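You operate a simulated robot arm through the tools that you are given. There is no shell and no other tool.

You run a simulated robot arm. Do the job below in one go: nothing can be reset, and whatever is moved stays where it is left.

## Task
Put things in order on the top of the right back desk. At the end: the flat white carton stands where the white sensor box stood; the battery pack from the top of the right back desk stands where the flat white carton stood; one of the red signs from the top of the right back desk is on top of the small black tub; the white sensor box from the top of the right back desk is on the grey board; whatever was shut is shut again. Leave all else as you found it, and nothing knocked over.

The check looks at the end state, three seconds after you hand in, the way a careful person would. Anything else that was tipped, shoved, dropped, spilled or broken makes it a failure.

## Robot
A 6-joint arm with a two-finger gripper, fixed in place. Base frame: the origin is at the foot of the arm, x ahead of it, y to its left, z up; the work surface is at about z = 0. Units: m, degrees, N and s.
With the tool pointing down near the work surface it reaches from about 0.24 to 0.62 m from the base axis. Its first joint turns from -66.0 to 66.0 degrees. Payload 1.37 kg.
The tool frame sits at the grasp point between the pads (the TCP): z along the fingers, y along the line on which they close. The tips reach 0.022 m beyond it. Largest opening 0.092 m; the body of the gripper starts 0.065 m behind the TCP.
Orientation is that of the tool frame in the base frame, as a unit quaternion [w, x, y, z]. With the fingers straight down and closing along the base's y, the tool's x points along the base's -x, its y along +y and its z along -z.

## Interface
- The arm moves only by the tool play_rows. Its argument "commands" is a list of rows, each a list of 7 numbers: the shift along the base's x, y, z in m, then the turn, a rotation vector about the base's x, y, z in degrees, then the gripper command, from -1 (shut) to 1 (fully open), values between in proportion. In form: [[tx, ty, tz, rx, ry, rz, claw], ...]. A call has 1 to 20 rows; each row shifts and turns the commanded pose from where the row before left it. Rows are played at 5 a second. More than 0.05 m and 8.6 degrees between two rows, or a gripper value outside its range, and nothing of the call is played. Where a pose cannot be reached the arm comes as near as it can. A force on the tool above 40 N (or 10 N above the force at the start of the call, whichever is more), or a blocked arm, ends the call early, and 0.2 s more pass. The fingers move at their own pace and stop on an object; they squeeze with about 22 N. The grip force told is the motor's: it shows also when the fingers shut on nothing. Time passes only in rows, and 0.2 s behind the last, so rows that do not move let the fingers close. The reply holds the time, the measured pose of the TCP, the force on the tool along the base axes, the opening and the grip force, in the units named above and with some noise, with the torque about the TCP (base axes, N m) and any sound that the robot's microphone picked up.
- Cameras (640 x 400 px; columns grow to the right, rows downward): "scene" is fixed at [0.0143, -0.4512, 0.5539]; the picture's right is [0.84, -0.54, 0.00], its down [-0.42, -0.65, -0.64] and it looks along [0.35, 0.54, -0.77] (base axes); focal length 278 px, centre (320, 200). "wrist" rides on the gripper at [0.071, 0.019, -0.102] in the tool frame; the picture's right is [-0.26, 0.97, 0.00], its down [-0.75, -0.20, -0.62] and it looks along [-0.60, -0.16, 0.78] (tool axes); focal length 280 px, centre (320, 200). There is no depth. A picture from a camera that has moved, and an enlarged one, comes with that camera's place and axes in the base frame and with its lens. The place of the scene camera against the robot may be out by one fixed shift of up to 0.025 m in any direction.
- camera(camera): a new picture of that camera. No time passes.
- zoom(camera, box): a new picture of the part [left, top, right, bottom] of that camera's present view, enlarged. No time passes.
- finish_job(): hands the job in; it is judged then, once.

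Places have to be worked out from the pictures, the camera data and where the tool is seen. Open the gripper and draw the arm clear of the work before you hand the job in, unless the task says otherwise.

The tools are called as name(argument=value, ...) on one line, values as JSON. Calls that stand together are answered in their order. play_rows: Moves the arm, as the interface text tells. Its arguments: {"type":"object","properties":{"commands":{"type":"array"}},"required":["commands"]} The other tools are called the same way: camera (camera) takes a picture; zoom (camera, box) takes an enlarged picture of a part of a camera's view; finish_job () hands the job in.

At the start:

```text
t: 0.0
eef_pos: [0.3344, 0.0524, 0.2485]
tcp_rot: [0.0, 0.0, 1.0, -0.001]
wrist_force: [0.0, -0.3, 0.2]
wrist_torque: [0.0, 0.03, -0.03]
width: 0.0917
grasp_force: 0.2
```

scene: 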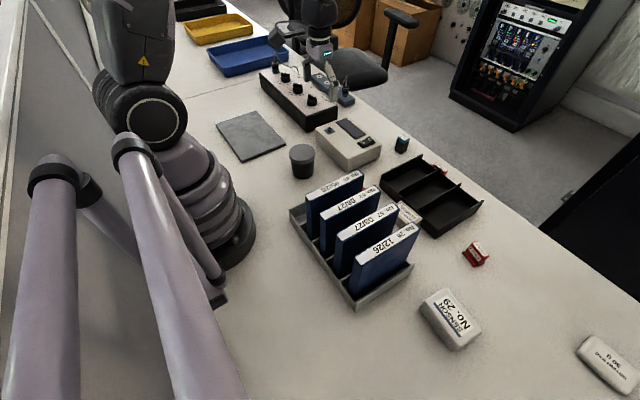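
wrist: 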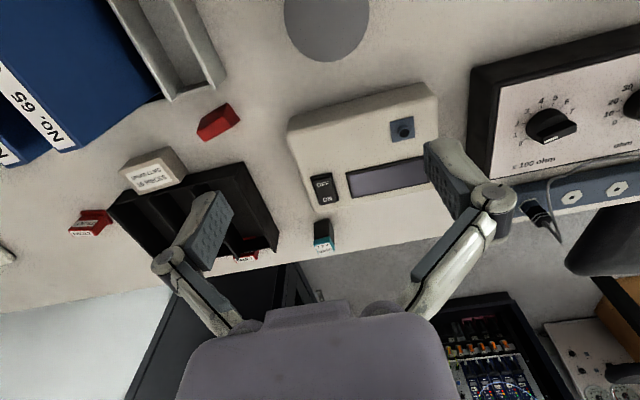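

I start by enlarging parts of both views, to identify the objects before moving anything.

zoom(camera="scene", box=[360, 130, 520, 230])

zoom(camera="scene", box=[400, 230, 640, 400])

zoom(camera="scene", box=[200, 60, 420, 200])

zoom(camera="wrist", box=[40, 80, 360, 280])

```text
4.00 times, centred on (440, 180) of scene
camera zoom: at [0.0143, -0.4512, 0.5539], right [0.84, -0.54, 0.0], down [-0.42, -0.65, -0.64], along [0.35, 0.54, -0.77], focal length 1111 px, centre (-160, 280)
```

zoom: 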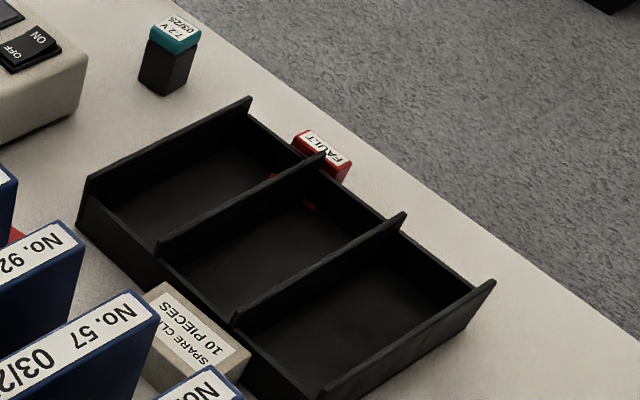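

```text
2.35 times, centred on (520, 315) of scene
camera zoom: at [0.0143, -0.4512, 0.5539], right [0.84, -0.54, 0.0], down [-0.42, -0.65, -0.64], along [0.35, 0.54, -0.77], focal length 654 px, centre (-151, -71)
```

zoom: 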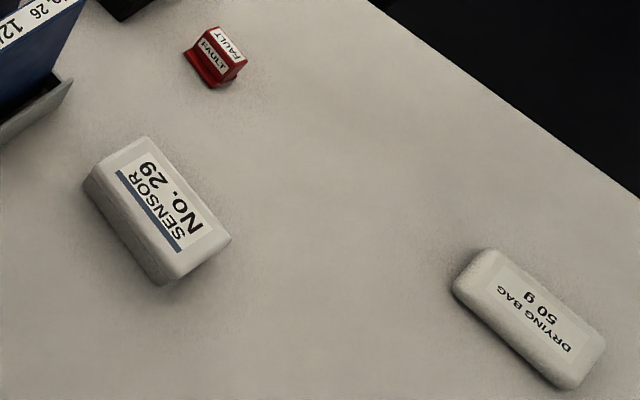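

```text
2.86 times, centred on (310, 130) of scene
camera zoom: at [0.0143, -0.4512, 0.5539], right [0.84, -0.54, 0.0], down [-0.42, -0.65, -0.64], along [0.35, 0.54, -0.77], focal length 794 px, centre (349, 400)
```

zoom: 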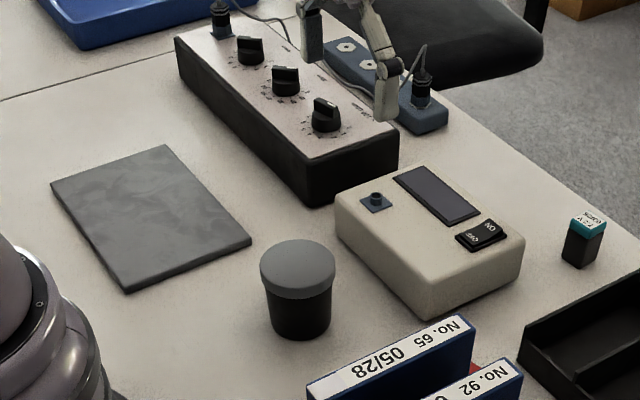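

```text
2.00 times, centred on (200, 180) of wrist
camera zoom: at [0.2633, 0.0726, 0.35], right [0.26, 0.97, 0.0], down [0.75, -0.2, 0.62], along [0.6, -0.16, -0.78], focal length 561 px, centre (560, 240)
```

zoom: 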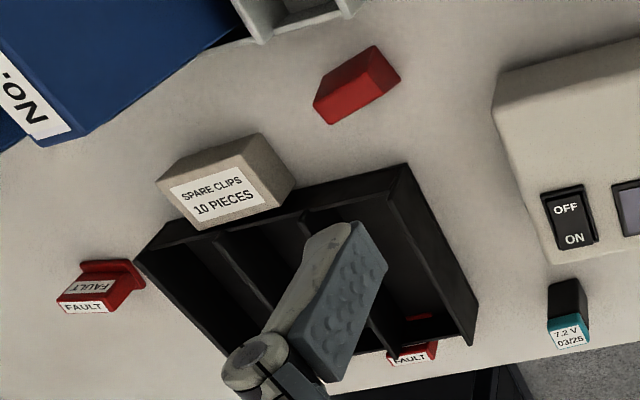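

The scene shows the sensor box near (0.30,-0.45). A "SPARE CLIPS" carton lies flat between the binder rack and the black tray, the battery stands near the desk edge, and there are FAULT signs, a black tub with a grey lid, and a grey board. I raise the arm and swing it to the right to survey with the wrist camera.

play_rows(commands=[[-0.007, -0.04, 0.014, 0, 0, 0, 1], [-0.007, -0.04, 0.014, 0, 0, 0, 1], [-0.007, -0.04, 0.014, 0, 0, 0, 1], [-0.007, -0.04, 0.014, 0, 0, 0, 1], [-0.007, -0.04, 0.014, 0, 0, 0, 1], [0, 0, 0, 0, 0, 0, 1]])

camera(camera="wrist")

camera(camera="scene")

```text
t: 1.4
eef_pos: [0.2976, -0.149, 0.3187]
tcp_rot: [0.0, -0.001, 1.0, 0.0]
wrist_force: [0.2, 0.0, 0.6]
wrist_torque: [-0.04, 0.02, 0.0]
width: 0.092
grasp_force: 0.0
```

```text
taken
camera wrist: at [0.2271, -0.1279, 0.4202], right [0.26, 0.97, 0.0], down [0.75, -0.2, 0.63], along [0.6, -0.16, -0.78], focal length 280 px, centre (320, 200)
```

wrist: 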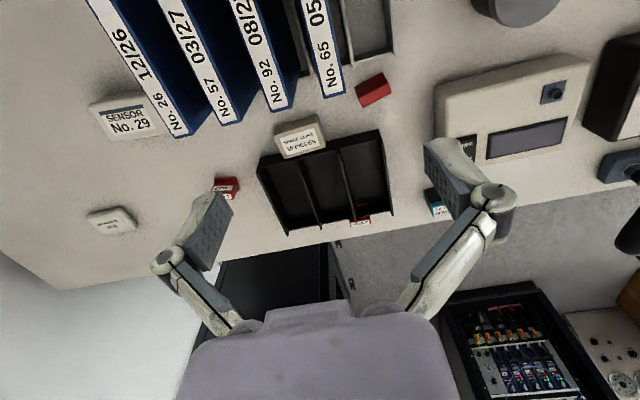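

```text
taken
```

scene: 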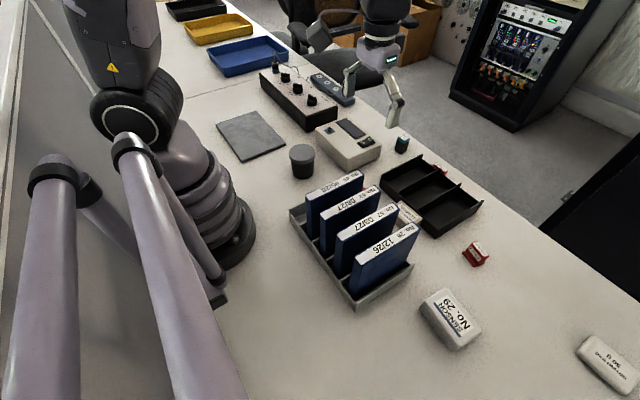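

zoom(camera="wrist", box=[240, 60, 420, 240])

zoom(camera="wrist", box=[70, 70, 250, 250])

zoom(camera="wrist", box=[420, 0, 640, 220])

```text
2.22 times, centred on (330, 150) of wrist
camera zoom: at [0.2271, -0.1279, 0.4202], right [0.26, 0.97, 0.0], down [0.75, -0.2, 0.63], along [0.6, -0.16, -0.78], focal length 623 px, centre (298, 311)
```

zoom: 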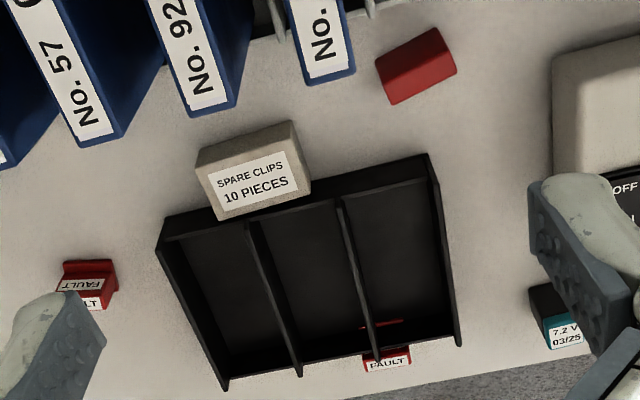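

```text
2.22 times, centred on (160, 160) of wrist
camera zoom: at [0.2271, -0.1279, 0.4202], right [0.26, 0.97, 0.0], down [0.75, -0.2, 0.63], along [0.6, -0.16, -0.78], focal length 623 px, centre (676, 289)
```

zoom: 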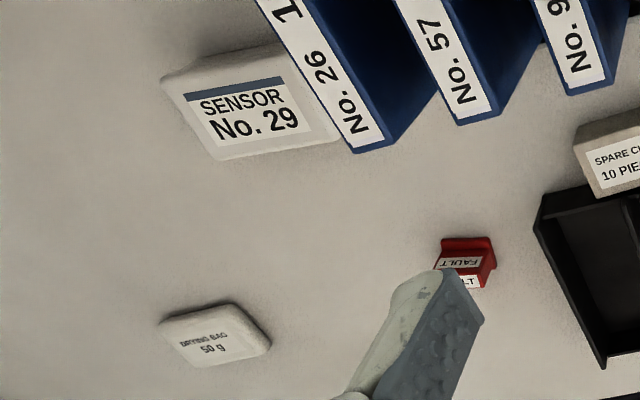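

```text
1.82 times, centred on (530, 110) of wrist
camera zoom: at [0.2271, -0.1279, 0.4202], right [0.26, 0.97, 0.0], down [0.75, -0.2, 0.63], along [0.6, -0.16, -0.78], focal length 510 px, centre (-62, 364)
```

zoom: 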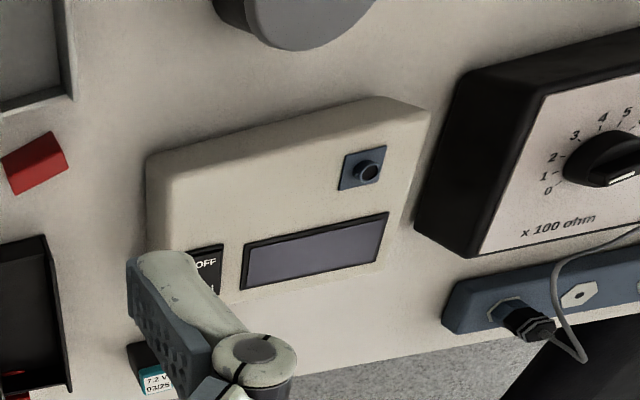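

The wrist view shows the carton lying flat beside the black tray and the sensor box to the right of the rack. I check the gripper's own bulk in the scene view, then move to hover near the sensor box.

zoom(camera="scene", box=[300, 0, 460, 130])

play_rows(commands=[[0, -0.045, -0.01, 0, 0, 0, 1], [0, -0.045, -0.01, 0, 0, 0, 1], [0, -0.045, -0.01, 0, 0, 0, 1], [0, -0.045, -0.01, 0, 0, 0, 1], [0, -0.045, -0.01, 0, 0, 0, 1], [0.01, -0.045, -0.01, 0, 0, 0, 1], [0, 0, 0, 0, 0, 0, 1]])

camera(camera="wrist")

camera(camera="scene")

```text
3.08 times, centred on (380, 65) of scene
camera zoom: at [0.0143, -0.4512, 0.5539], right [0.84, -0.54, 0.0], down [-0.42, -0.65, -0.64], along [0.35, 0.54, -0.77], focal length 855 px, centre (135, 615)
```

zoom: 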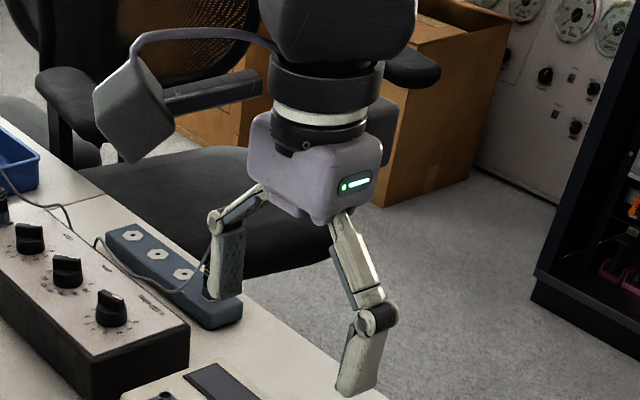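

```text
t: 3.0
eef_pos: [0.3084, -0.4156, 0.2594]
tcp_rot: [0.001, 0.0, 1.0, -0.001]
wrist_force: [0.4, -0.6, -0.2]
wrist_torque: [-0.03, -0.05, 0.04]
width: 0.0918
grasp_force: 0.0
```

```text
taken
camera wrist: at [0.2368, -0.3964, 0.361], right [0.26, 0.97, 0.0], down [0.75, -0.2, 0.62], along [0.6, -0.16, -0.78], focal length 280 px, centre (320, 200)
```

wrist: 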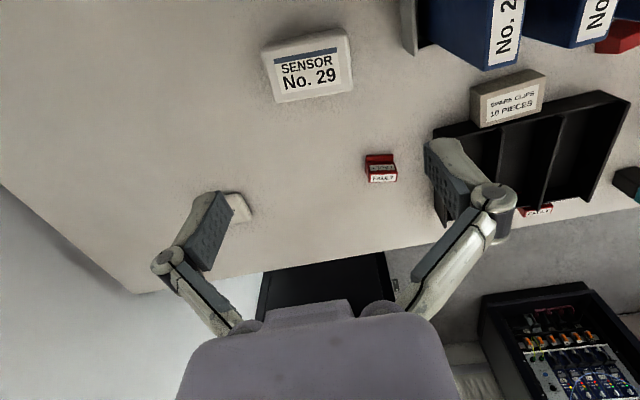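

```text
taken
```

scene: 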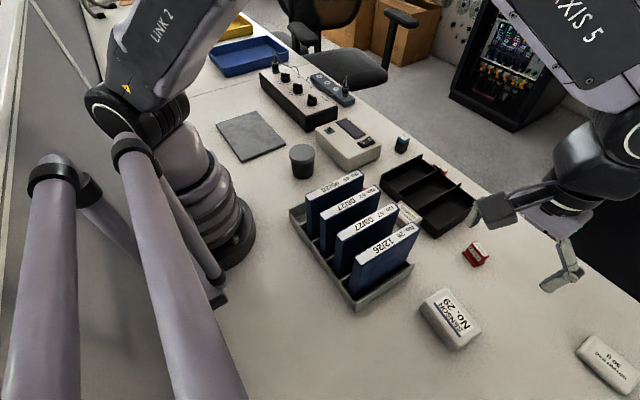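

The sensor box is now close to the line between the fingers. I zoom in to get its corners and those of the other objects.

zoom(camera="wrist", box=[240, 10, 400, 110])

zoom(camera="wrist", box=[340, 130, 440, 200])

zoom(camera="wrist", box=[400, 0, 640, 220])

```text
4.00 times, centred on (320, 60) of wrist
camera zoom: at [0.2368, -0.3964, 0.361], right [0.26, 0.97, 0.0], down [0.75, -0.2, 0.62], along [0.6, -0.16, -0.78], focal length 1122 px, centre (320, 760)
```

zoom: 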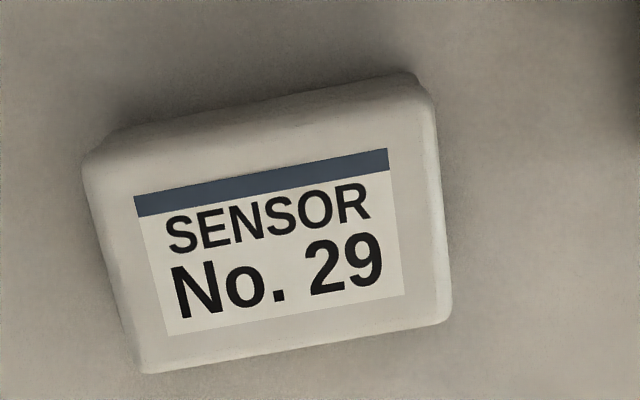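

```text
5.71 times, centred on (390, 165) of wrist
camera zoom: at [0.2368, -0.3964, 0.361], right [0.26, 0.97, 0.0], down [0.75, -0.2, 0.62], along [0.6, -0.16, -0.78], focal length 1602 px, centre (-80, 400)
```

zoom: 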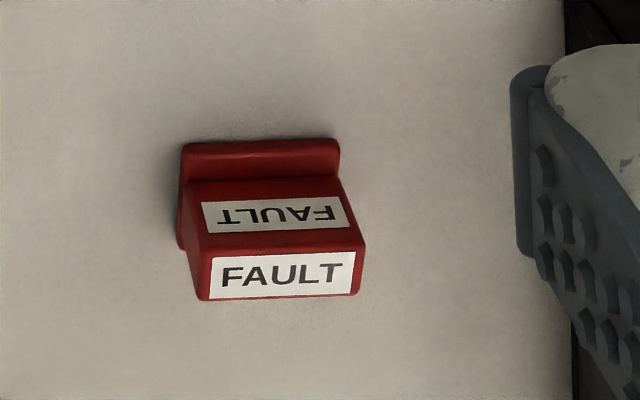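

```text
1.82 times, centred on (520, 110) of wrist
camera zoom: at [0.2368, -0.3964, 0.361], right [0.26, 0.97, 0.0], down [0.75, -0.2, 0.62], along [0.6, -0.16, -0.78], focal length 510 px, centre (-44, 364)
```

zoom: 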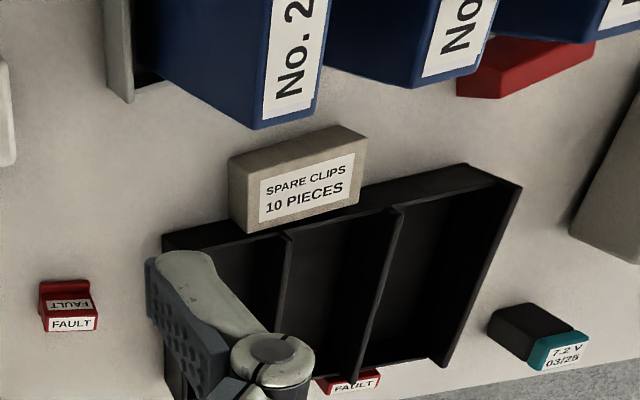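

The sensor box top measures about 0.09 × 0.054 m, centred near (0.314,-0.429), with its long side nearly along y. I turn the tool +85° so it closes across the short side and the camera body stays away from the binders, and come down a bit over the box.

play_rows(commands=[[0.0005, -0.0013, -0.005, 0, 0, 8.5, 1], [0.0005, -0.0013, -0.005, 0, 0, 8.5, 1], [0.0005, -0.0013, -0.005, 0, 0, 8.5, 1], [0.0005, -0.0013, -0.005, 0, 0, 8.5, 1], [0.0005, -0.0013, -0.005, 0, 0, 8.5, 1], [0.0005, -0.0013, -0.005, 0, 0, 8.5, 1], [0.0005, -0.0013, -0.005, 0, 0, 8.5, 1], [0.0005, -0.0013, -0.005, 0, 0, 8.5, 1], [0.0005, -0.0013, -0.005, 0, 0, 8.5, 1], [0.0005, -0.0013, -0.005, 0, 0, 8.5, 1], [0, 0, 0, 0, 0, 0, 1], [0, 0, 0, 0, 0, 0, 1]])

camera(camera="wrist")

camera(camera="scene")

```text
t: 5.6
eef_pos: [0.3142, -0.4306, 0.2083]
tcp_rot: [-0.001, -0.676, 0.737, 0.0]
wrist_force: [-0.2, 1.0, -0.4]
wrist_torque: [-0.03, 0.0, 0.03]
width: 0.0922
grasp_force: 0.1
```

```text
taken
camera wrist: at [0.2886, -0.4988, 0.3096], right [-0.94, 0.34, 0.0], down [0.27, 0.73, 0.62], along [0.22, 0.59, -0.78], focal length 280 px, centre (320, 200)
```

wrist: 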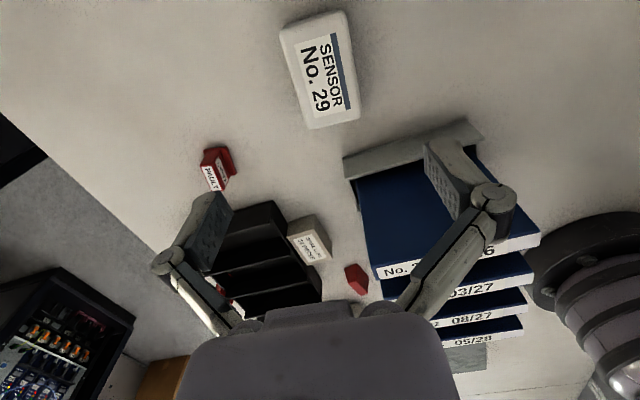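

```text
taken
```

scene: 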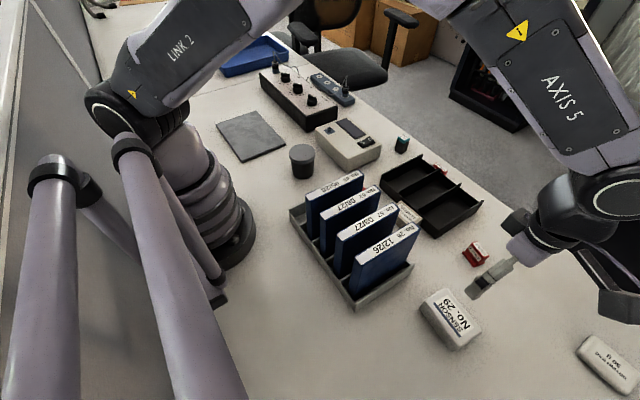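

The turn worked. I zoom in to measure the sensor box from this second direction, and the carton as well.

zoom(camera="wrist", box=[250, 0, 390, 140])

zoom(camera="wrist", box=[190, 190, 390, 320])

```text
2.86 times, centred on (320, 70) of wrist
camera zoom: at [0.2886, -0.4988, 0.3096], right [-0.94, 0.34, 0.0], down [0.27, 0.73, 0.62], along [0.22, 0.59, -0.78], focal length 801 px, centre (320, 571)
```

zoom: 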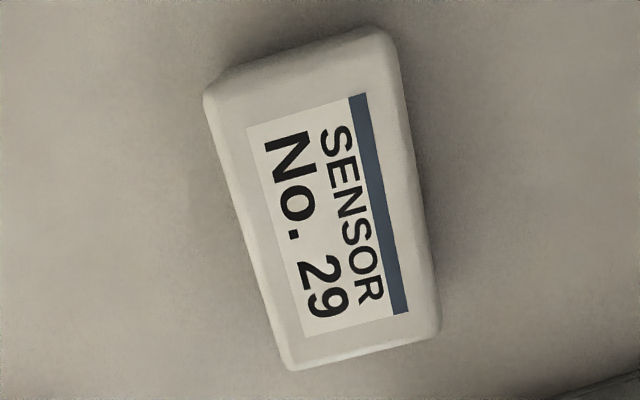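

```text
3.08 times, centred on (290, 255) of wrist
camera zoom: at [0.2886, -0.4988, 0.3096], right [-0.94, 0.34, 0.0], down [0.27, 0.73, 0.62], along [0.22, 0.59, -0.78], focal length 863 px, centre (412, 31)
```

zoom: 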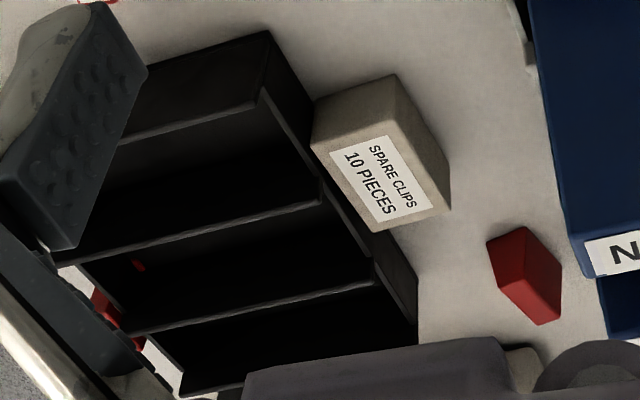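

Triangulating the label from the two views puts the box top at z≈0.045, centre (0.310,-0.428), and the yaw matches. I correct the position and descend to grip height.

play_rows(commands=[[-0.004, 0.0025, -0.03, 0, 0, 0, 1], [0, 0, -0.035, 0, 0, 0, 1], [0, 0, -0.035, 0, 0, 0, 1], [0, 0, -0.03, 0, 0, 0, 1], [0, 0, 0, 0, 0, 0, 1]])

camera(camera="wrist")

zoom(camera="scene", box=[380, 200, 600, 360])

```text
t: 6.8
eef_pos: [0.31, -0.4289, 0.0758]
tcp_rot: [0.0, -0.676, 0.737, 0.0]
wrist_force: [0.1, 0.6, -0.1]
wrist_torque: [0.01, 0.02, 0.0]
width: 0.0922
grasp_force: 0.0
```

```text
taken
camera wrist: at [0.2848, -0.4958, 0.1786], right [-0.94, 0.35, 0.0], down [0.27, 0.73, 0.62], along [0.22, 0.59, -0.78], focal length 280 px, centre (320, 200)
```

wrist: 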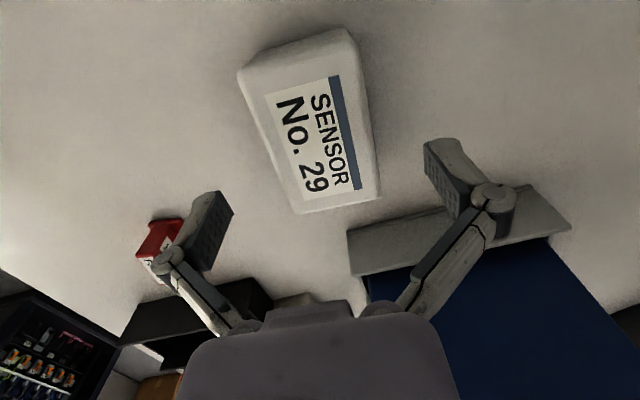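

```text
2.50 times, centred on (490, 280) of scene
camera zoom: at [0.0143, -0.4512, 0.5539], right [0.84, -0.54, 0.0], down [-0.42, -0.65, -0.64], along [0.35, 0.54, -0.77], focal length 695 px, centre (-105, 0)
```

zoom: 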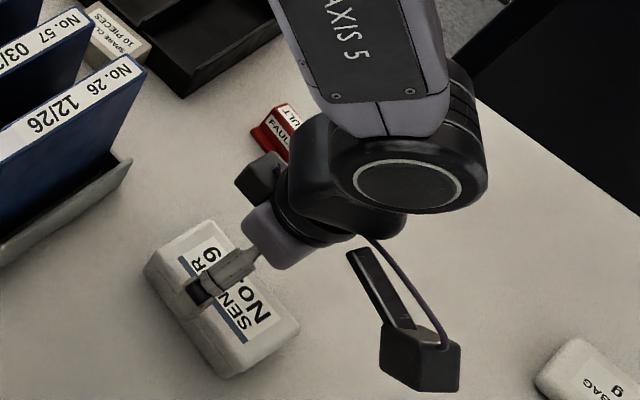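

Box edges in this view confirm its centre at about (0.309,-0.429). I go straight down to z≈0.03 and close the fingers.

play_rows(commands=[[-0.001, 0, -0.023, 0, 0, 0, 1], [0, 0, -0.022, 0, 0, 0, 1], [0, 0, 0, 0, 0, 0, 1], [0, 0, 0, 0, 0, 0, -1], [0, 0, 0, 0, 0, 0, -1], [0, 0, 0, 0, 0, 0, -1], [0, 0, 0, 0, 0, 0, -1], [0, 0, 0, 0, 0, 0, -1]])

camera(camera="wrist")

```text
t: 8.6
eef_pos: [0.3098, -0.4269, 0.0331]
tcp_rot: [0.0, -0.675, 0.738, 0.001]
wrist_force: [0.5, -0.1, 4.5]
wrist_torque: [0.03, -0.01, -0.06]
width: 0.0578
grasp_force: 21.9
```

```text
taken
camera wrist: at [0.2832, -0.4959, 0.1351], right [-0.94, 0.34, 0.0], down [0.27, 0.73, 0.62], along [0.22, 0.59, -0.78], focal length 280 px, centre (320, 200)
```

wrist: 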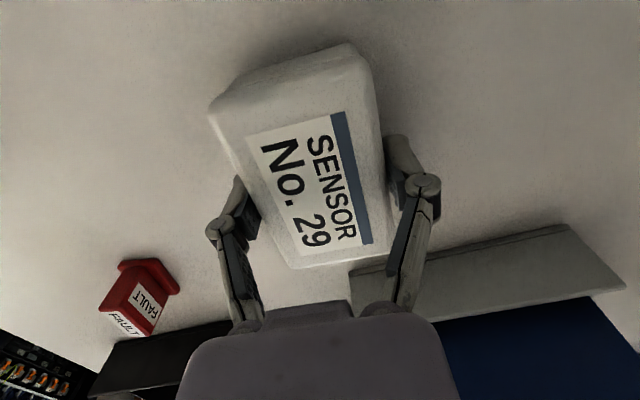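

The grip holds at 0.058 m width. I lift the box straight up.

play_rows(commands=[[0, 0, 0.02, 0, 0, 0, -1], [0, 0, 0.035, 0, 0, 0, -1], [0, 0, 0.045, 0, 0, 0, -1], [0, 0, 0.045, 0, 0, 0, -1], [0, 0, 0.045, 0, 0, 0, -1], [0, 0, 0.045, 0, 0, 0, -1], [0, 0, 0.035, 0, 0, 0, -1], [0, 0, 0, 0, 0, 0, -1]])

camera(camera="wrist")

camera(camera="scene")

```text
t: 10.4
eef_pos: [0.3098, -0.4281, 0.3052]
tcp_rot: [0.0, -0.676, 0.737, 0.0]
wrist_force: [0.1, 1.4, -1.8]
wrist_torque: [0.0, -0.01, 0.02]
width: 0.0575
grasp_force: 21.9
```

```text
taken
camera wrist: at [0.284, -0.4959, 0.406], right [-0.94, 0.34, 0.0], down [0.27, 0.73, 0.63], along [0.22, 0.59, -0.78], focal length 280 px, centre (320, 200)
```

wrist: 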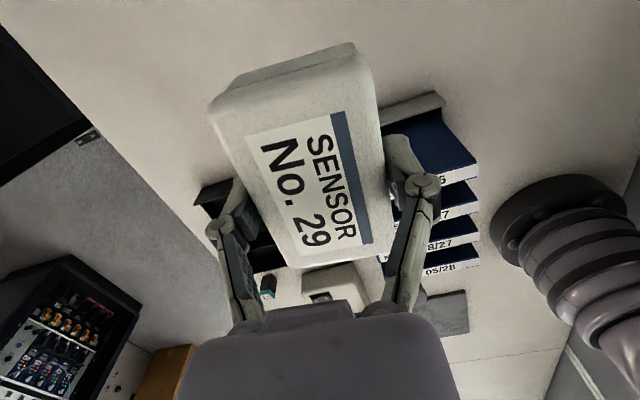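

```text
taken
```

scene: 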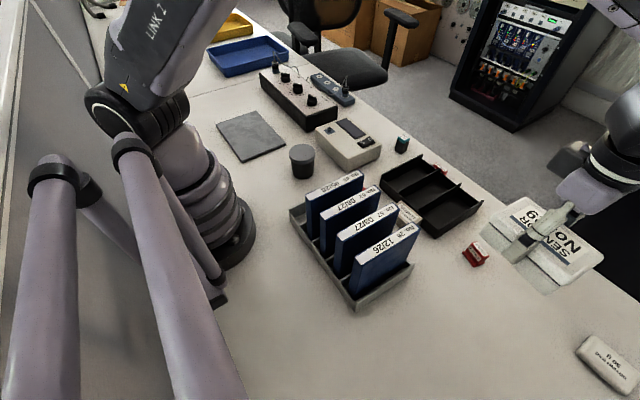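

The box is held securely and everything else is unmoved. I carry it on an arc in front of the base toward the left side, staying high.

play_rows(commands=[[0.014, 0.042, 0, 0, 0, 0, -1], [0.014, 0.042, 0, 0, 0, 0, -1], [0.014, 0.042, 0, 0, 0, 0, -1], [0.014, 0.042, 0, 0, 0, 0, -1], [0.014, 0.042, 0, 0, 0, 0, -1], [0.003, 0.044, 0, 0, 0, 0, -1], [0.003, 0.044, 0, 0, 0, 0, -1], [0.003, 0.044, 0, 0, 0, 0, -1], [0.003, 0.044, 0, 0, 0, 0, -1], [0.003, 0.044, 0, 0, 0, 0, -1], [-0.007, 0.04, 0, 0, 0, 0, -1], [-0.007, 0.04, 0, 0, 0, 0, -1], [0, 0, 0, 0, 0, 0, -1]])

camera(camera="wrist")

camera(camera="scene")

```text
t: 13.2
eef_pos: [0.3796, 0.0824, 0.3025]
tcp_rot: [0.0, -0.676, 0.737, 0.0]
wrist_force: [0.4, 0.4, -2.0]
wrist_torque: [-0.01, 0.0, 0.0]
width: 0.0575
grasp_force: 22.2
```

```text
taken
camera wrist: at [0.3547, 0.014, 0.4039], right [-0.94, 0.35, 0.0], down [0.27, 0.73, 0.62], along [0.22, 0.59, -0.78], focal length 280 px, centre (320, 200)
```

wrist: 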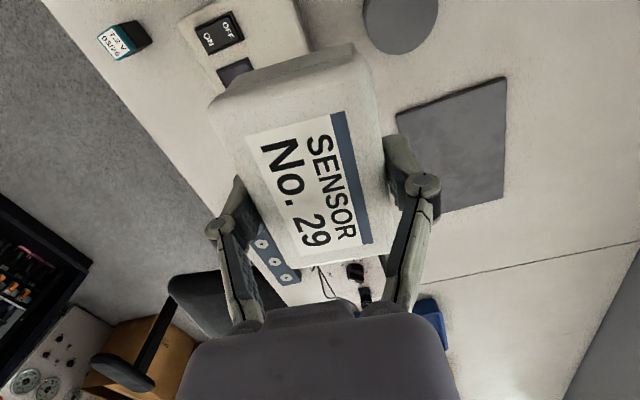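

```text
taken
```

scene: 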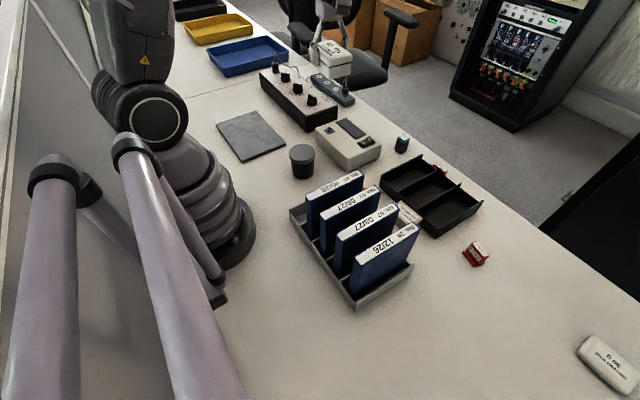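

The board spans about x 0.15–0.304, y 0.20–0.42 in this view. I move over its middle, (0.232,0.31), still at height, and keep the box level.

play_rows(commands=[[-0.021, 0.0325, 0, 0, 0, 0, -1], [-0.021, 0.0325, 0, 0, 0, 0, -1], [-0.021, 0.0325, 0, 0, 0, 0, -1], [-0.021, 0.0325, 0, 0, 0, 0, -1], [-0.021, 0.0325, 0, 0, 0, 0, -1], [-0.021, 0.0325, 0, 0, 0, 0, -1], [-0.021, 0.0325, 0, 0, 0, 0, -1], [0, 0, -0.04, 0, 0, 0, -1], [0, 0, -0.04, 0, 0, 0, -1], [0, 0, -0.04, 0, 0, 0, -1], [0, 0, -0.04, 0, 0, 0, -1], [0, 0, 0, 0, 0, 0, -1]])

camera(camera="wrist")

camera(camera="scene")

```text
t: 15.8
eef_pos: [0.234, 0.3088, 0.1442]
tcp_rot: [0.0, -0.675, 0.738, 0.0]
wrist_force: [-0.4, -0.8, -1.5]
wrist_torque: [-0.01, -0.02, -0.01]
width: 0.0575
grasp_force: 22.5
```

```text
taken
camera wrist: at [0.2078, 0.2409, 0.2451], right [-0.94, 0.35, 0.0], down [0.27, 0.73, 0.62], along [0.22, 0.59, -0.78], focal length 280 px, centre (320, 200)
```

wrist: 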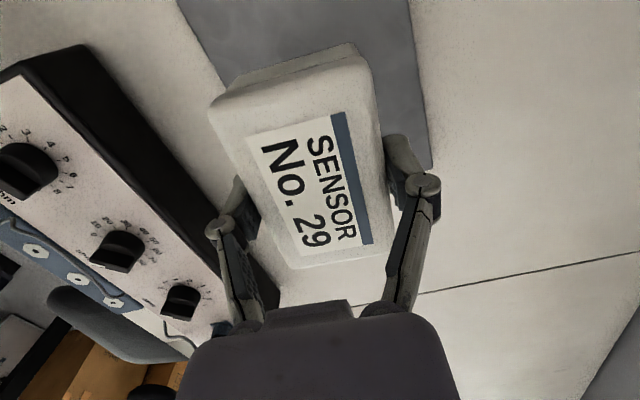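

```text
taken
```

scene: 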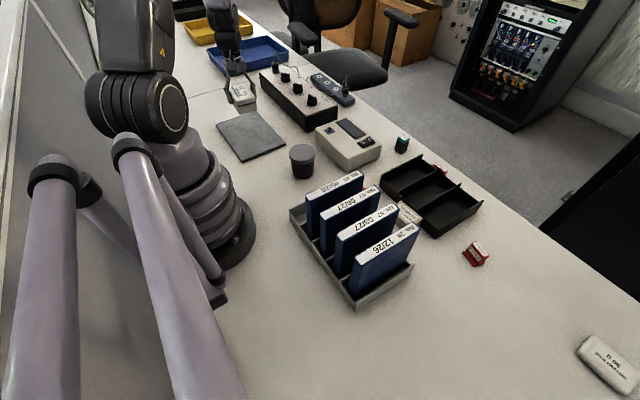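

The box hovers over the board's middle with good clearance from the decade box. I descend to just above the board and check the force before touching down.

play_rows(commands=[[-0.002, 0, -0.03, 0, 0, 0, -1], [-0.002, 0, -0.03, 0, 0, 0, -1], [0, 0, -0.025, 0, 0, 0, -1], [0, 0, -0.01, 0, 0, 0, -1], [0, 0, 0, 0, 0, 0, -1]])

zoom(camera="scene", box=[190, 60, 310, 180])

```text
t: 17.0
eef_pos: [0.2297, 0.3092, 0.0491]
tcp_rot: [-0.001, -0.675, 0.738, 0.0]
wrist_force: [0.5, 0.0, -1.1]
wrist_torque: [-0.01, 0.02, 0.0]
width: 0.0575
grasp_force: 21.5
```

```text
3.33 times, centred on (250, 120) of scene
camera zoom: at [0.0143, -0.4512, 0.5539], right [0.84, -0.54, 0.0], down [-0.42, -0.65, -0.64], along [0.35, 0.54, -0.77], focal length 926 px, centre (553, 467)
```

zoom: 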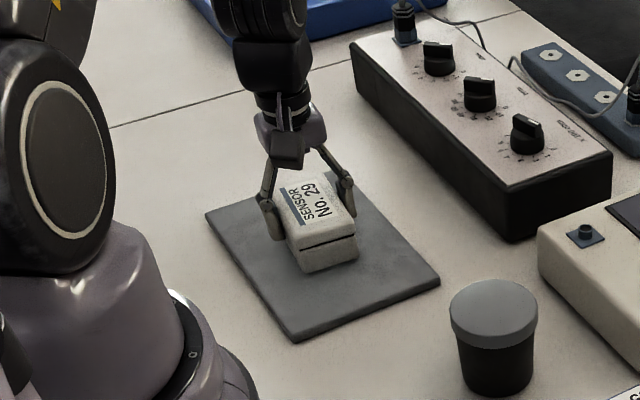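

There is a dark line around the box near its bottom, so I look closer to see whether it is a slit or a gap.

zoom(camera="scene", box=[230, 115, 270, 145])

camera(camera="wrist")

```text
13.33 times, centred on (250, 130) of scene
camera zoom: at [0.0143, -0.4512, 0.5539], right [0.84, -0.54, 0.0], down [-0.42, -0.65, -0.64], along [0.35, 0.54, -0.77], focal length 3705 px, centre (1253, 1133)
```

zoom: 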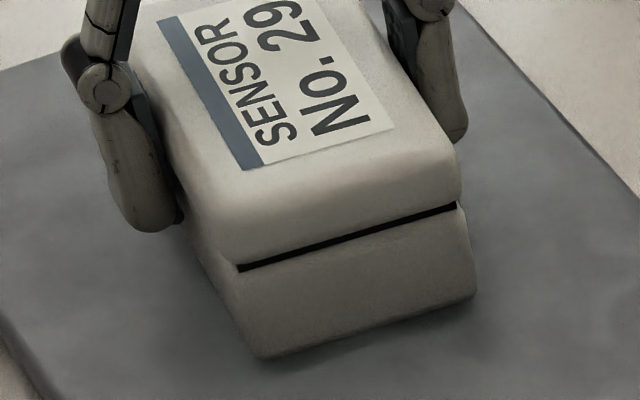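

```text
taken
camera wrist: at [0.2044, 0.2413, 0.1498], right [-0.94, 0.35, 0.0], down [0.27, 0.73, 0.63], along [0.22, 0.59, -0.78], focal length 280 px, centre (320, 200)
```

wrist: 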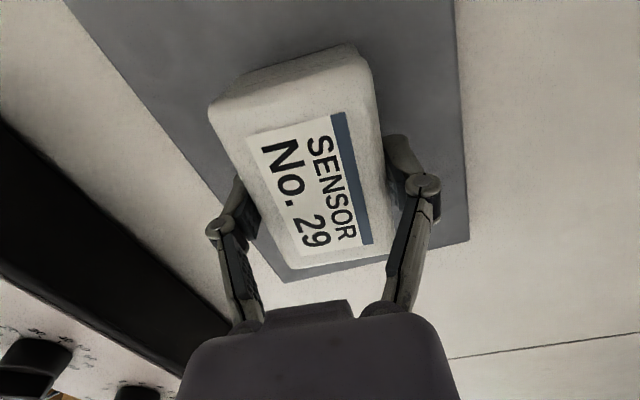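

The slit is just a seam of the box, which is in one piece and level. I lower in small steps to feel the contact.

play_rows(commands=[[0, 0, -0.003, 0, 0, 0, -1], [0, 0, -0.002, 0, 0, 0, -1], [0, 0, 0, 0, 0, 0, -1]])

zoom(camera="scene", box=[230, 115, 270, 145])

```text
t: 17.8
eef_pos: [0.2289, 0.3093, 0.0436]
tcp_rot: [0.0, -0.675, 0.737, -0.001]
wrist_force: [-1.0, -3.6, 13.5]
wrist_torque: [-0.09, 0.03, 0.0]
width: 0.0579
grasp_force: 21.9
```

```text
13.33 times, centred on (250, 130) of scene
camera zoom: at [0.0143, -0.4513, 0.5539], right [0.84, -0.54, 0.0], down [-0.42, -0.65, -0.64], along [0.35, 0.54, -0.77], focal length 3705 px, centre (1253, 1133)
```

zoom: 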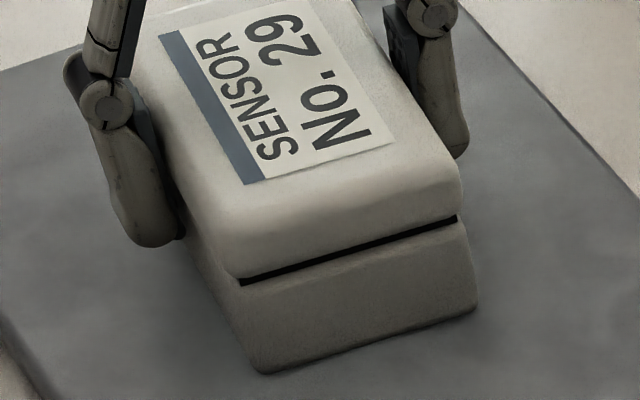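

Contact is felt (13.5 N). I ease up by a millimetre, open the gripper, then rise straight up.

play_rows(commands=[[0, 0, 0.001, 0, 0, 0, -1], [0, 0, 0, 0, 0, 0, 0.5], [0, 0, 0, 0, 0, 0, 1], [0, 0, 0, 0, 0, 0, 1], [0, 0, 0, 0, 0, 0, 1], [0, 0, 0.02, 0, 0, 0, 1], [0, 0, 0.035, 0, 0, 0, 1], [0, 0, 0.045, 0, 0, 0, 1], [0, 0, 0.045, 0, 0, 0, 1], [0, 0, 0.045, 0, 0, 0, 1], [0, 0, 0, 0, 0, 0, 1]])

zoom(camera="scene", box=[190, 60, 310, 180])

camera(camera="wrist")

```text
t: 20.2
eef_pos: [0.23, 0.3084, 0.2341]
tcp_rot: [0.0, -0.675, 0.737, 0.0]
wrist_force: [-0.2, 0.3, -0.4]
wrist_torque: [0.03, -0.01, 0.0]
width: 0.0919
grasp_force: 0.1
```

```text
3.33 times, centred on (250, 120) of scene
camera zoom: at [0.0143, -0.4512, 0.5539], right [0.84, -0.54, 0.0], down [-0.42, -0.65, -0.64], along [0.35, 0.54, -0.77], focal length 926 px, centre (553, 467)
```

zoom: 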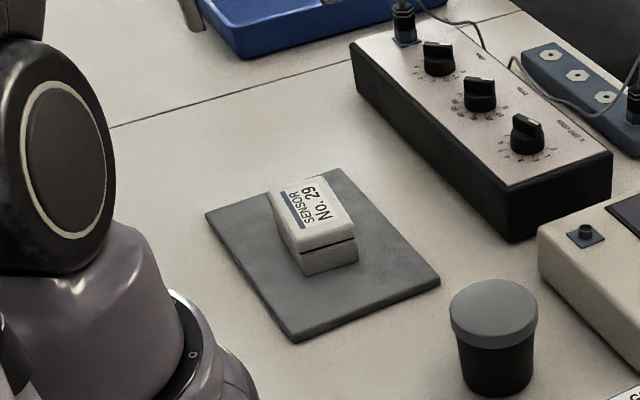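

```text
taken
camera wrist: at [0.2043, 0.2414, 0.336], right [-0.94, 0.35, 0.0], down [0.27, 0.73, 0.62], along [0.22, 0.59, -0.78], focal length 280 px, centre (320, 200)
```

wrist: 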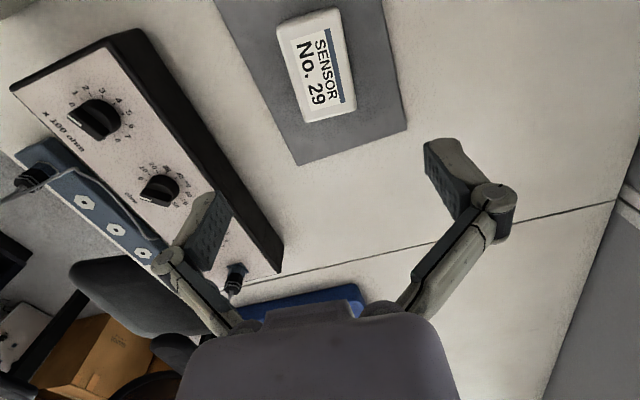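

The sensor box sits flat on the board, with the seam shut. I swing back toward the carton while turning the tool back to yaw 0, for a closer look at it.

play_rows(commands=[[0.03, -0.035, 0.01, 0, 0, -8.5, 1], [0.03, -0.035, 0.01, 0, 0, -8.5, 1], [0.03, -0.035, 0.01, 0, 0, -8.5, 1], [0.03, -0.035, 0.01, 0, 0, -8.5, 1], [0.012, -0.045, 0, 0, 0, -8.5, 1], [0.012, -0.045, 0, 0, 0, -8.5, 1], [0.012, -0.045, 0, 0, 0, -8.5, 1], [0.008, -0.045, 0, 0, 0, -8.5, 1], [-0.01, -0.045, 0, 0, 0, -8.5, 1], [-0.01, -0.045, 0, 0, 0, -8.5, 1], [-0.01, -0.045, 0, 0, 0, 0, 1], [-0.01, -0.045, 0, 0, 0, 0, 1], [0, 0, 0, 0, 0, 0, 1]])

camera(camera="wrist")

zoom(camera="wrist", box=[240, 60, 440, 200])

```text
t: 23.0
eef_pos: [0.3522, -0.1899, 0.2751]
tcp_rot: [-0.001, -0.001, 1.0, 0.0]
wrist_force: [0.2, 0.4, 0.4]
wrist_torque: [-0.02, 0.0, 0.01]
width: 0.092
grasp_force: 0.1
```

```text
taken
camera wrist: at [0.2819, -0.17, 0.3762], right [0.26, 0.96, 0.0], down [0.75, -0.2, 0.62], along [0.6, -0.16, -0.78], focal length 280 px, centre (320, 200)
```

wrist: 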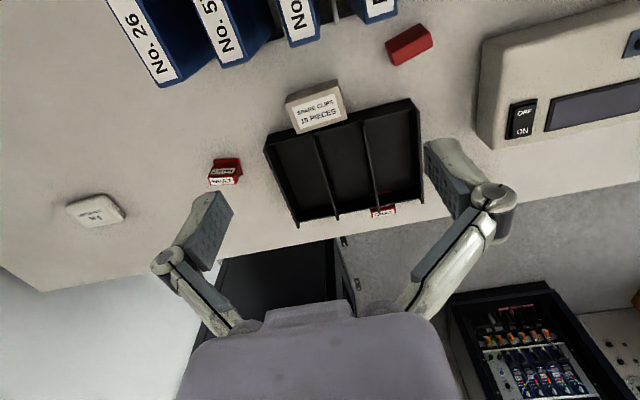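

```text
2.86 times, centred on (340, 130) of wrist
camera zoom: at [0.2819, -0.17, 0.3762], right [0.26, 0.96, 0.0], down [0.75, -0.2, 0.62], along [0.6, -0.16, -0.78], focal length 801 px, centre (263, 400)
```

zoom: 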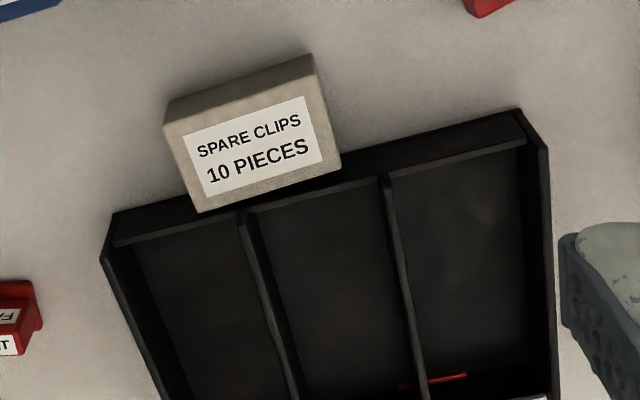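

Triangulation gives the carton as about 0.068 × 0.041 × 0.032 m, centred at (0.410,-0.208), with a few millimetres to the tray wall. I rotate the tool to about -178° so the fingers close on the carton's ends and the camera stays clear of the binders.

play_rows(commands=[[0.0029, -0.0009, -0.003, 0, 0, -8.5, 1], [0.0029, -0.0009, -0.003, 0, 0, -8.5, 1], [0.0029, -0.0009, -0.003, 0, 0, -8.5, 1], [0.0029, -0.0009, -0.003, 0, 0, -8.5, 1], [0.0029, -0.0009, -0.003, 0, 0, -8.5, 1], [0.0029, -0.0009, -0.003, 0, 0, -8.5, 1], [0.0029, -0.0009, -0.003, 0, 0, -8.5, 1], [0.0029, -0.0009, -0.003, 0, 0, -8.5, 1], [0.0029, -0.0009, -0.003, 0, 0, -8.5, 1], [0.0029, -0.0009, -0.003, 0, 0, -8.5, 1], [0.0029, -0.0009, -0.003, 0, 0, -8.5, 1], [0.0029, -0.0009, -0.003, 0, 0, -8.5, 1], [0.0029, -0.0009, -0.003, 0, 0, -8.5, 1], [0.0029, -0.0009, -0.003, 0, 0, -8.5, 1], [0.0029, -0.0009, -0.003, 0, 0, -8.5, 1], [0.0029, -0.0009, -0.003, 0, 0, -8.5, 1], [0.0029, -0.0009, -0.003, 0, 0, -8.5, 1], [0.0029, -0.0009, -0.003, 0, 0, -8.5, 1], [0.0029, -0.0009, -0.003, 0, 0, -8.5, 1], [0.0029, -0.0009, -0.003, 0, 0, -8.5, 1]])

camera(camera="wrist")

camera(camera="scene")

```text
t: 27.2
eef_pos: [0.4113, -0.2091, 0.2134]
tcp_rot: [0.0, 0.996, 0.085, 0.0]
wrist_force: [0.2, 0.4, -0.6]
wrist_torque: [0.0, -0.02, 0.03]
width: 0.0917
grasp_force: 0.1
```

```text
taken
camera wrist: at [0.4842, -0.2143, 0.3159], right [-0.09, -1.0, 0.0], down [-0.78, 0.07, 0.62], along [-0.62, 0.06, -0.78], focal length 280 px, centre (320, 200)
```

wrist: 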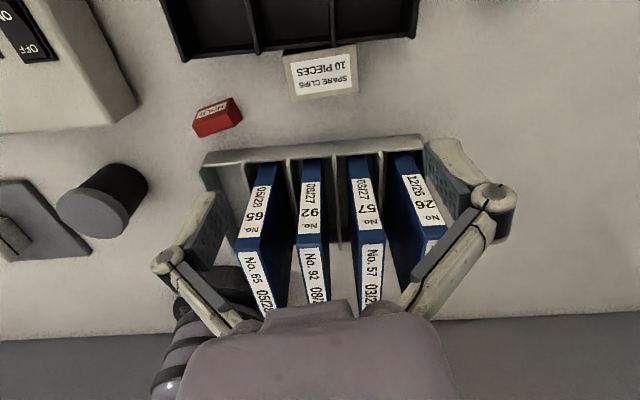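

```text
taken
```

scene: 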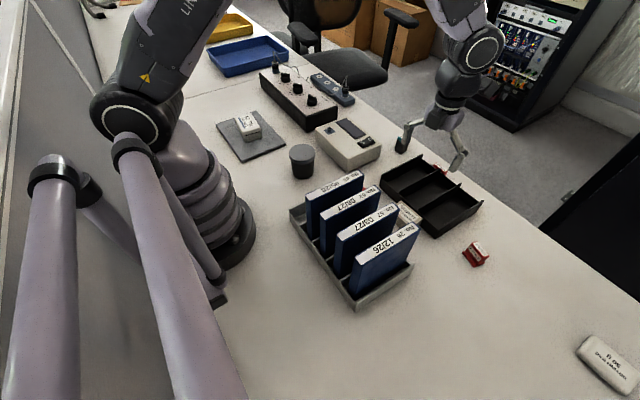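

The turn to -170° went through and the carton sits in line with the TCP. I zoom on the carton and on the red block, which shows a label on this side.

zoom(camera="wrist", box=[270, 30, 370, 110])

zoom(camera="wrist", box=[170, 80, 270, 150])

```text
5.00 times, centred on (320, 70) of wrist
camera zoom: at [0.4842, -0.2143, 0.3159], right [-0.09, -1.0, 0.0], down [-0.78, 0.07, 0.62], along [-0.62, 0.06, -0.78], focal length 1402 px, centre (320, 850)
```

zoom: 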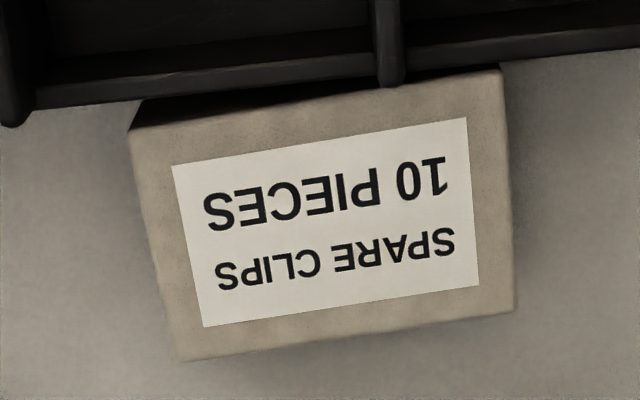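

```text
5.71 times, centred on (220, 115) of wrist
camera zoom: at [0.4842, -0.2143, 0.3159], right [-0.09, -1.0, 0.0], down [-0.78, 0.07, 0.62], along [-0.62, 0.06, -0.78], focal length 1602 px, centre (891, 686)
```

zoom: 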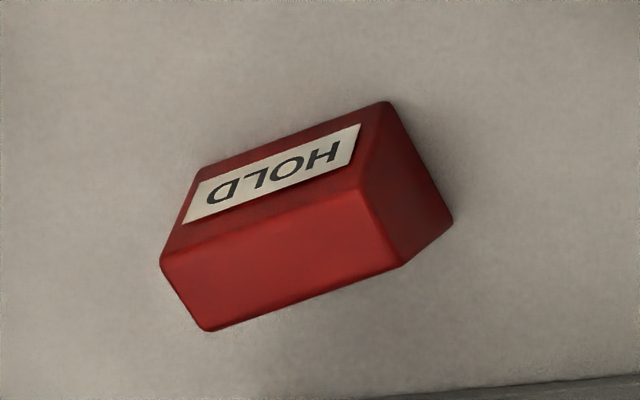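

The red block is a "HOLD" wedge, so the two FAULT pieces are the matching signs. The carton yaw is about +3° and its centre (0.4105,-0.209). I turn the last 7° and descend partway to check clearances.

play_rows(commands=[[-0.0005, 0, -0.03, 0, 0, -6.8, 1], [0, 0, -0.03, 0, 0, 0, 1], [0, 0, -0.03, 0, 0, 0, 1], [0, 0, -0.03, 0, 0, 0, 1], [0, 0, 0, 0, 0, 0, 1]])

camera(camera="wrist")

zoom(camera="scene", box=[330, 100, 530, 240])

```text
t: 28.4
eef_pos: [0.4099, -0.2089, 0.0931]
tcp_rot: [-0.001, 1.0, 0.028, 0.0]
wrist_force: [-0.5, 0.0, 0.2]
wrist_torque: [-0.02, -0.01, 0.02]
width: 0.092
grasp_force: 0.0
```

```text
taken
camera wrist: at [0.4827, -0.2224, 0.1955], right [-0.21, -0.98, 0.0], down [-0.76, 0.16, 0.62], along [-0.61, 0.13, -0.78], focal length 280 px, centre (320, 200)
```

wrist: 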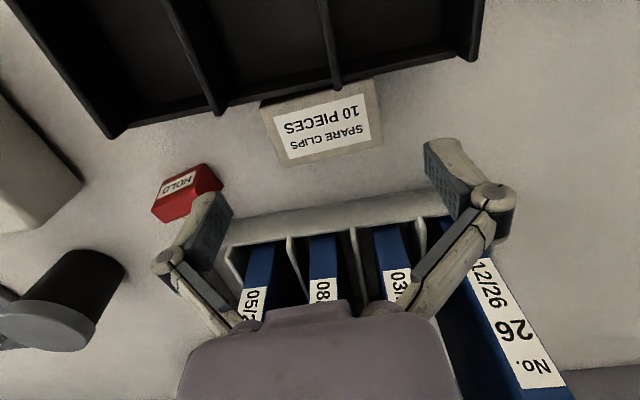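

```text
2.86 times, centred on (430, 170) of scene
camera zoom: at [0.0143, -0.4512, 0.5539], right [0.84, -0.54, 0.0], down [-0.42, -0.65, -0.64], along [0.35, 0.54, -0.77], focal length 794 px, centre (6, 286)
```

zoom: 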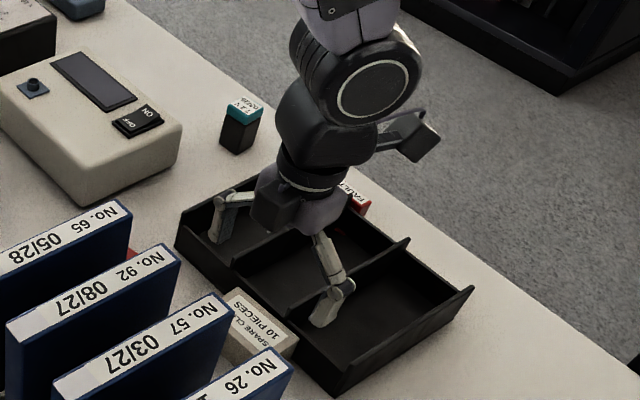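

Alignment is good: the carton label sits on the TCP line, and the tool clears the binders and the tray. I descend to z≈0.027 and close.

play_rows(commands=[[0.0005, -0.0005, -0.03, 0, 0, 0, 1], [0, 0, -0.025, 0, 0, 0, 1], [0, 0, -0.01, 0, 0, 0, 1], [0, 0, 0, 0, 0, 0, 1], [0, 0, 0, 0, 0, 0, -1], [0, 0, 0, 0, 0, 0, -1], [0, 0, 0, 0, 0, 0, -1], [0, 0, 0, 0, 0, 0, -1]])

camera(camera="wrist")

zoom(camera="scene", box=[330, 100, 530, 240])

```text
t: 30.2
eef_pos: [0.411, -0.2091, 0.0281]
tcp_rot: [0.001, 1.0, 0.028, 0.001]
wrist_force: [-0.4, -1.4, 6.1]
wrist_torque: [-0.02, 0.09, 0.01]
width: 0.0695
grasp_force: 22.1
```

```text
taken
camera wrist: at [0.4825, -0.223, 0.1315], right [-0.21, -0.98, 0.0], down [-0.76, 0.16, 0.62], along [-0.61, 0.13, -0.78], focal length 280 px, centre (320, 200)
```

wrist: 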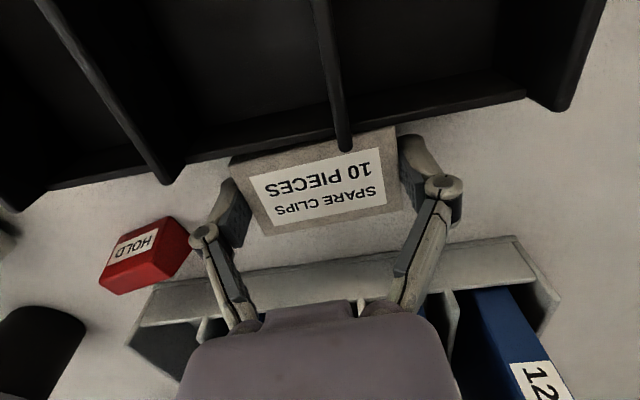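

```text
2.86 times, centred on (430, 170) of scene
camera zoom: at [0.0143, -0.4512, 0.5539], right [0.84, -0.54, 0.0], down [-0.42, -0.65, -0.64], along [0.35, 0.54, -0.77], focal length 794 px, centre (6, 286)
```

zoom: 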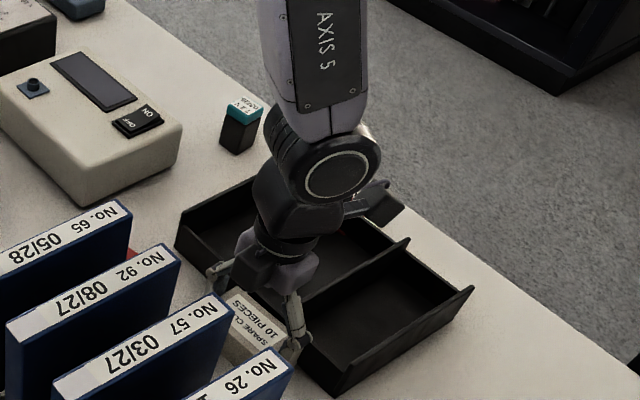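

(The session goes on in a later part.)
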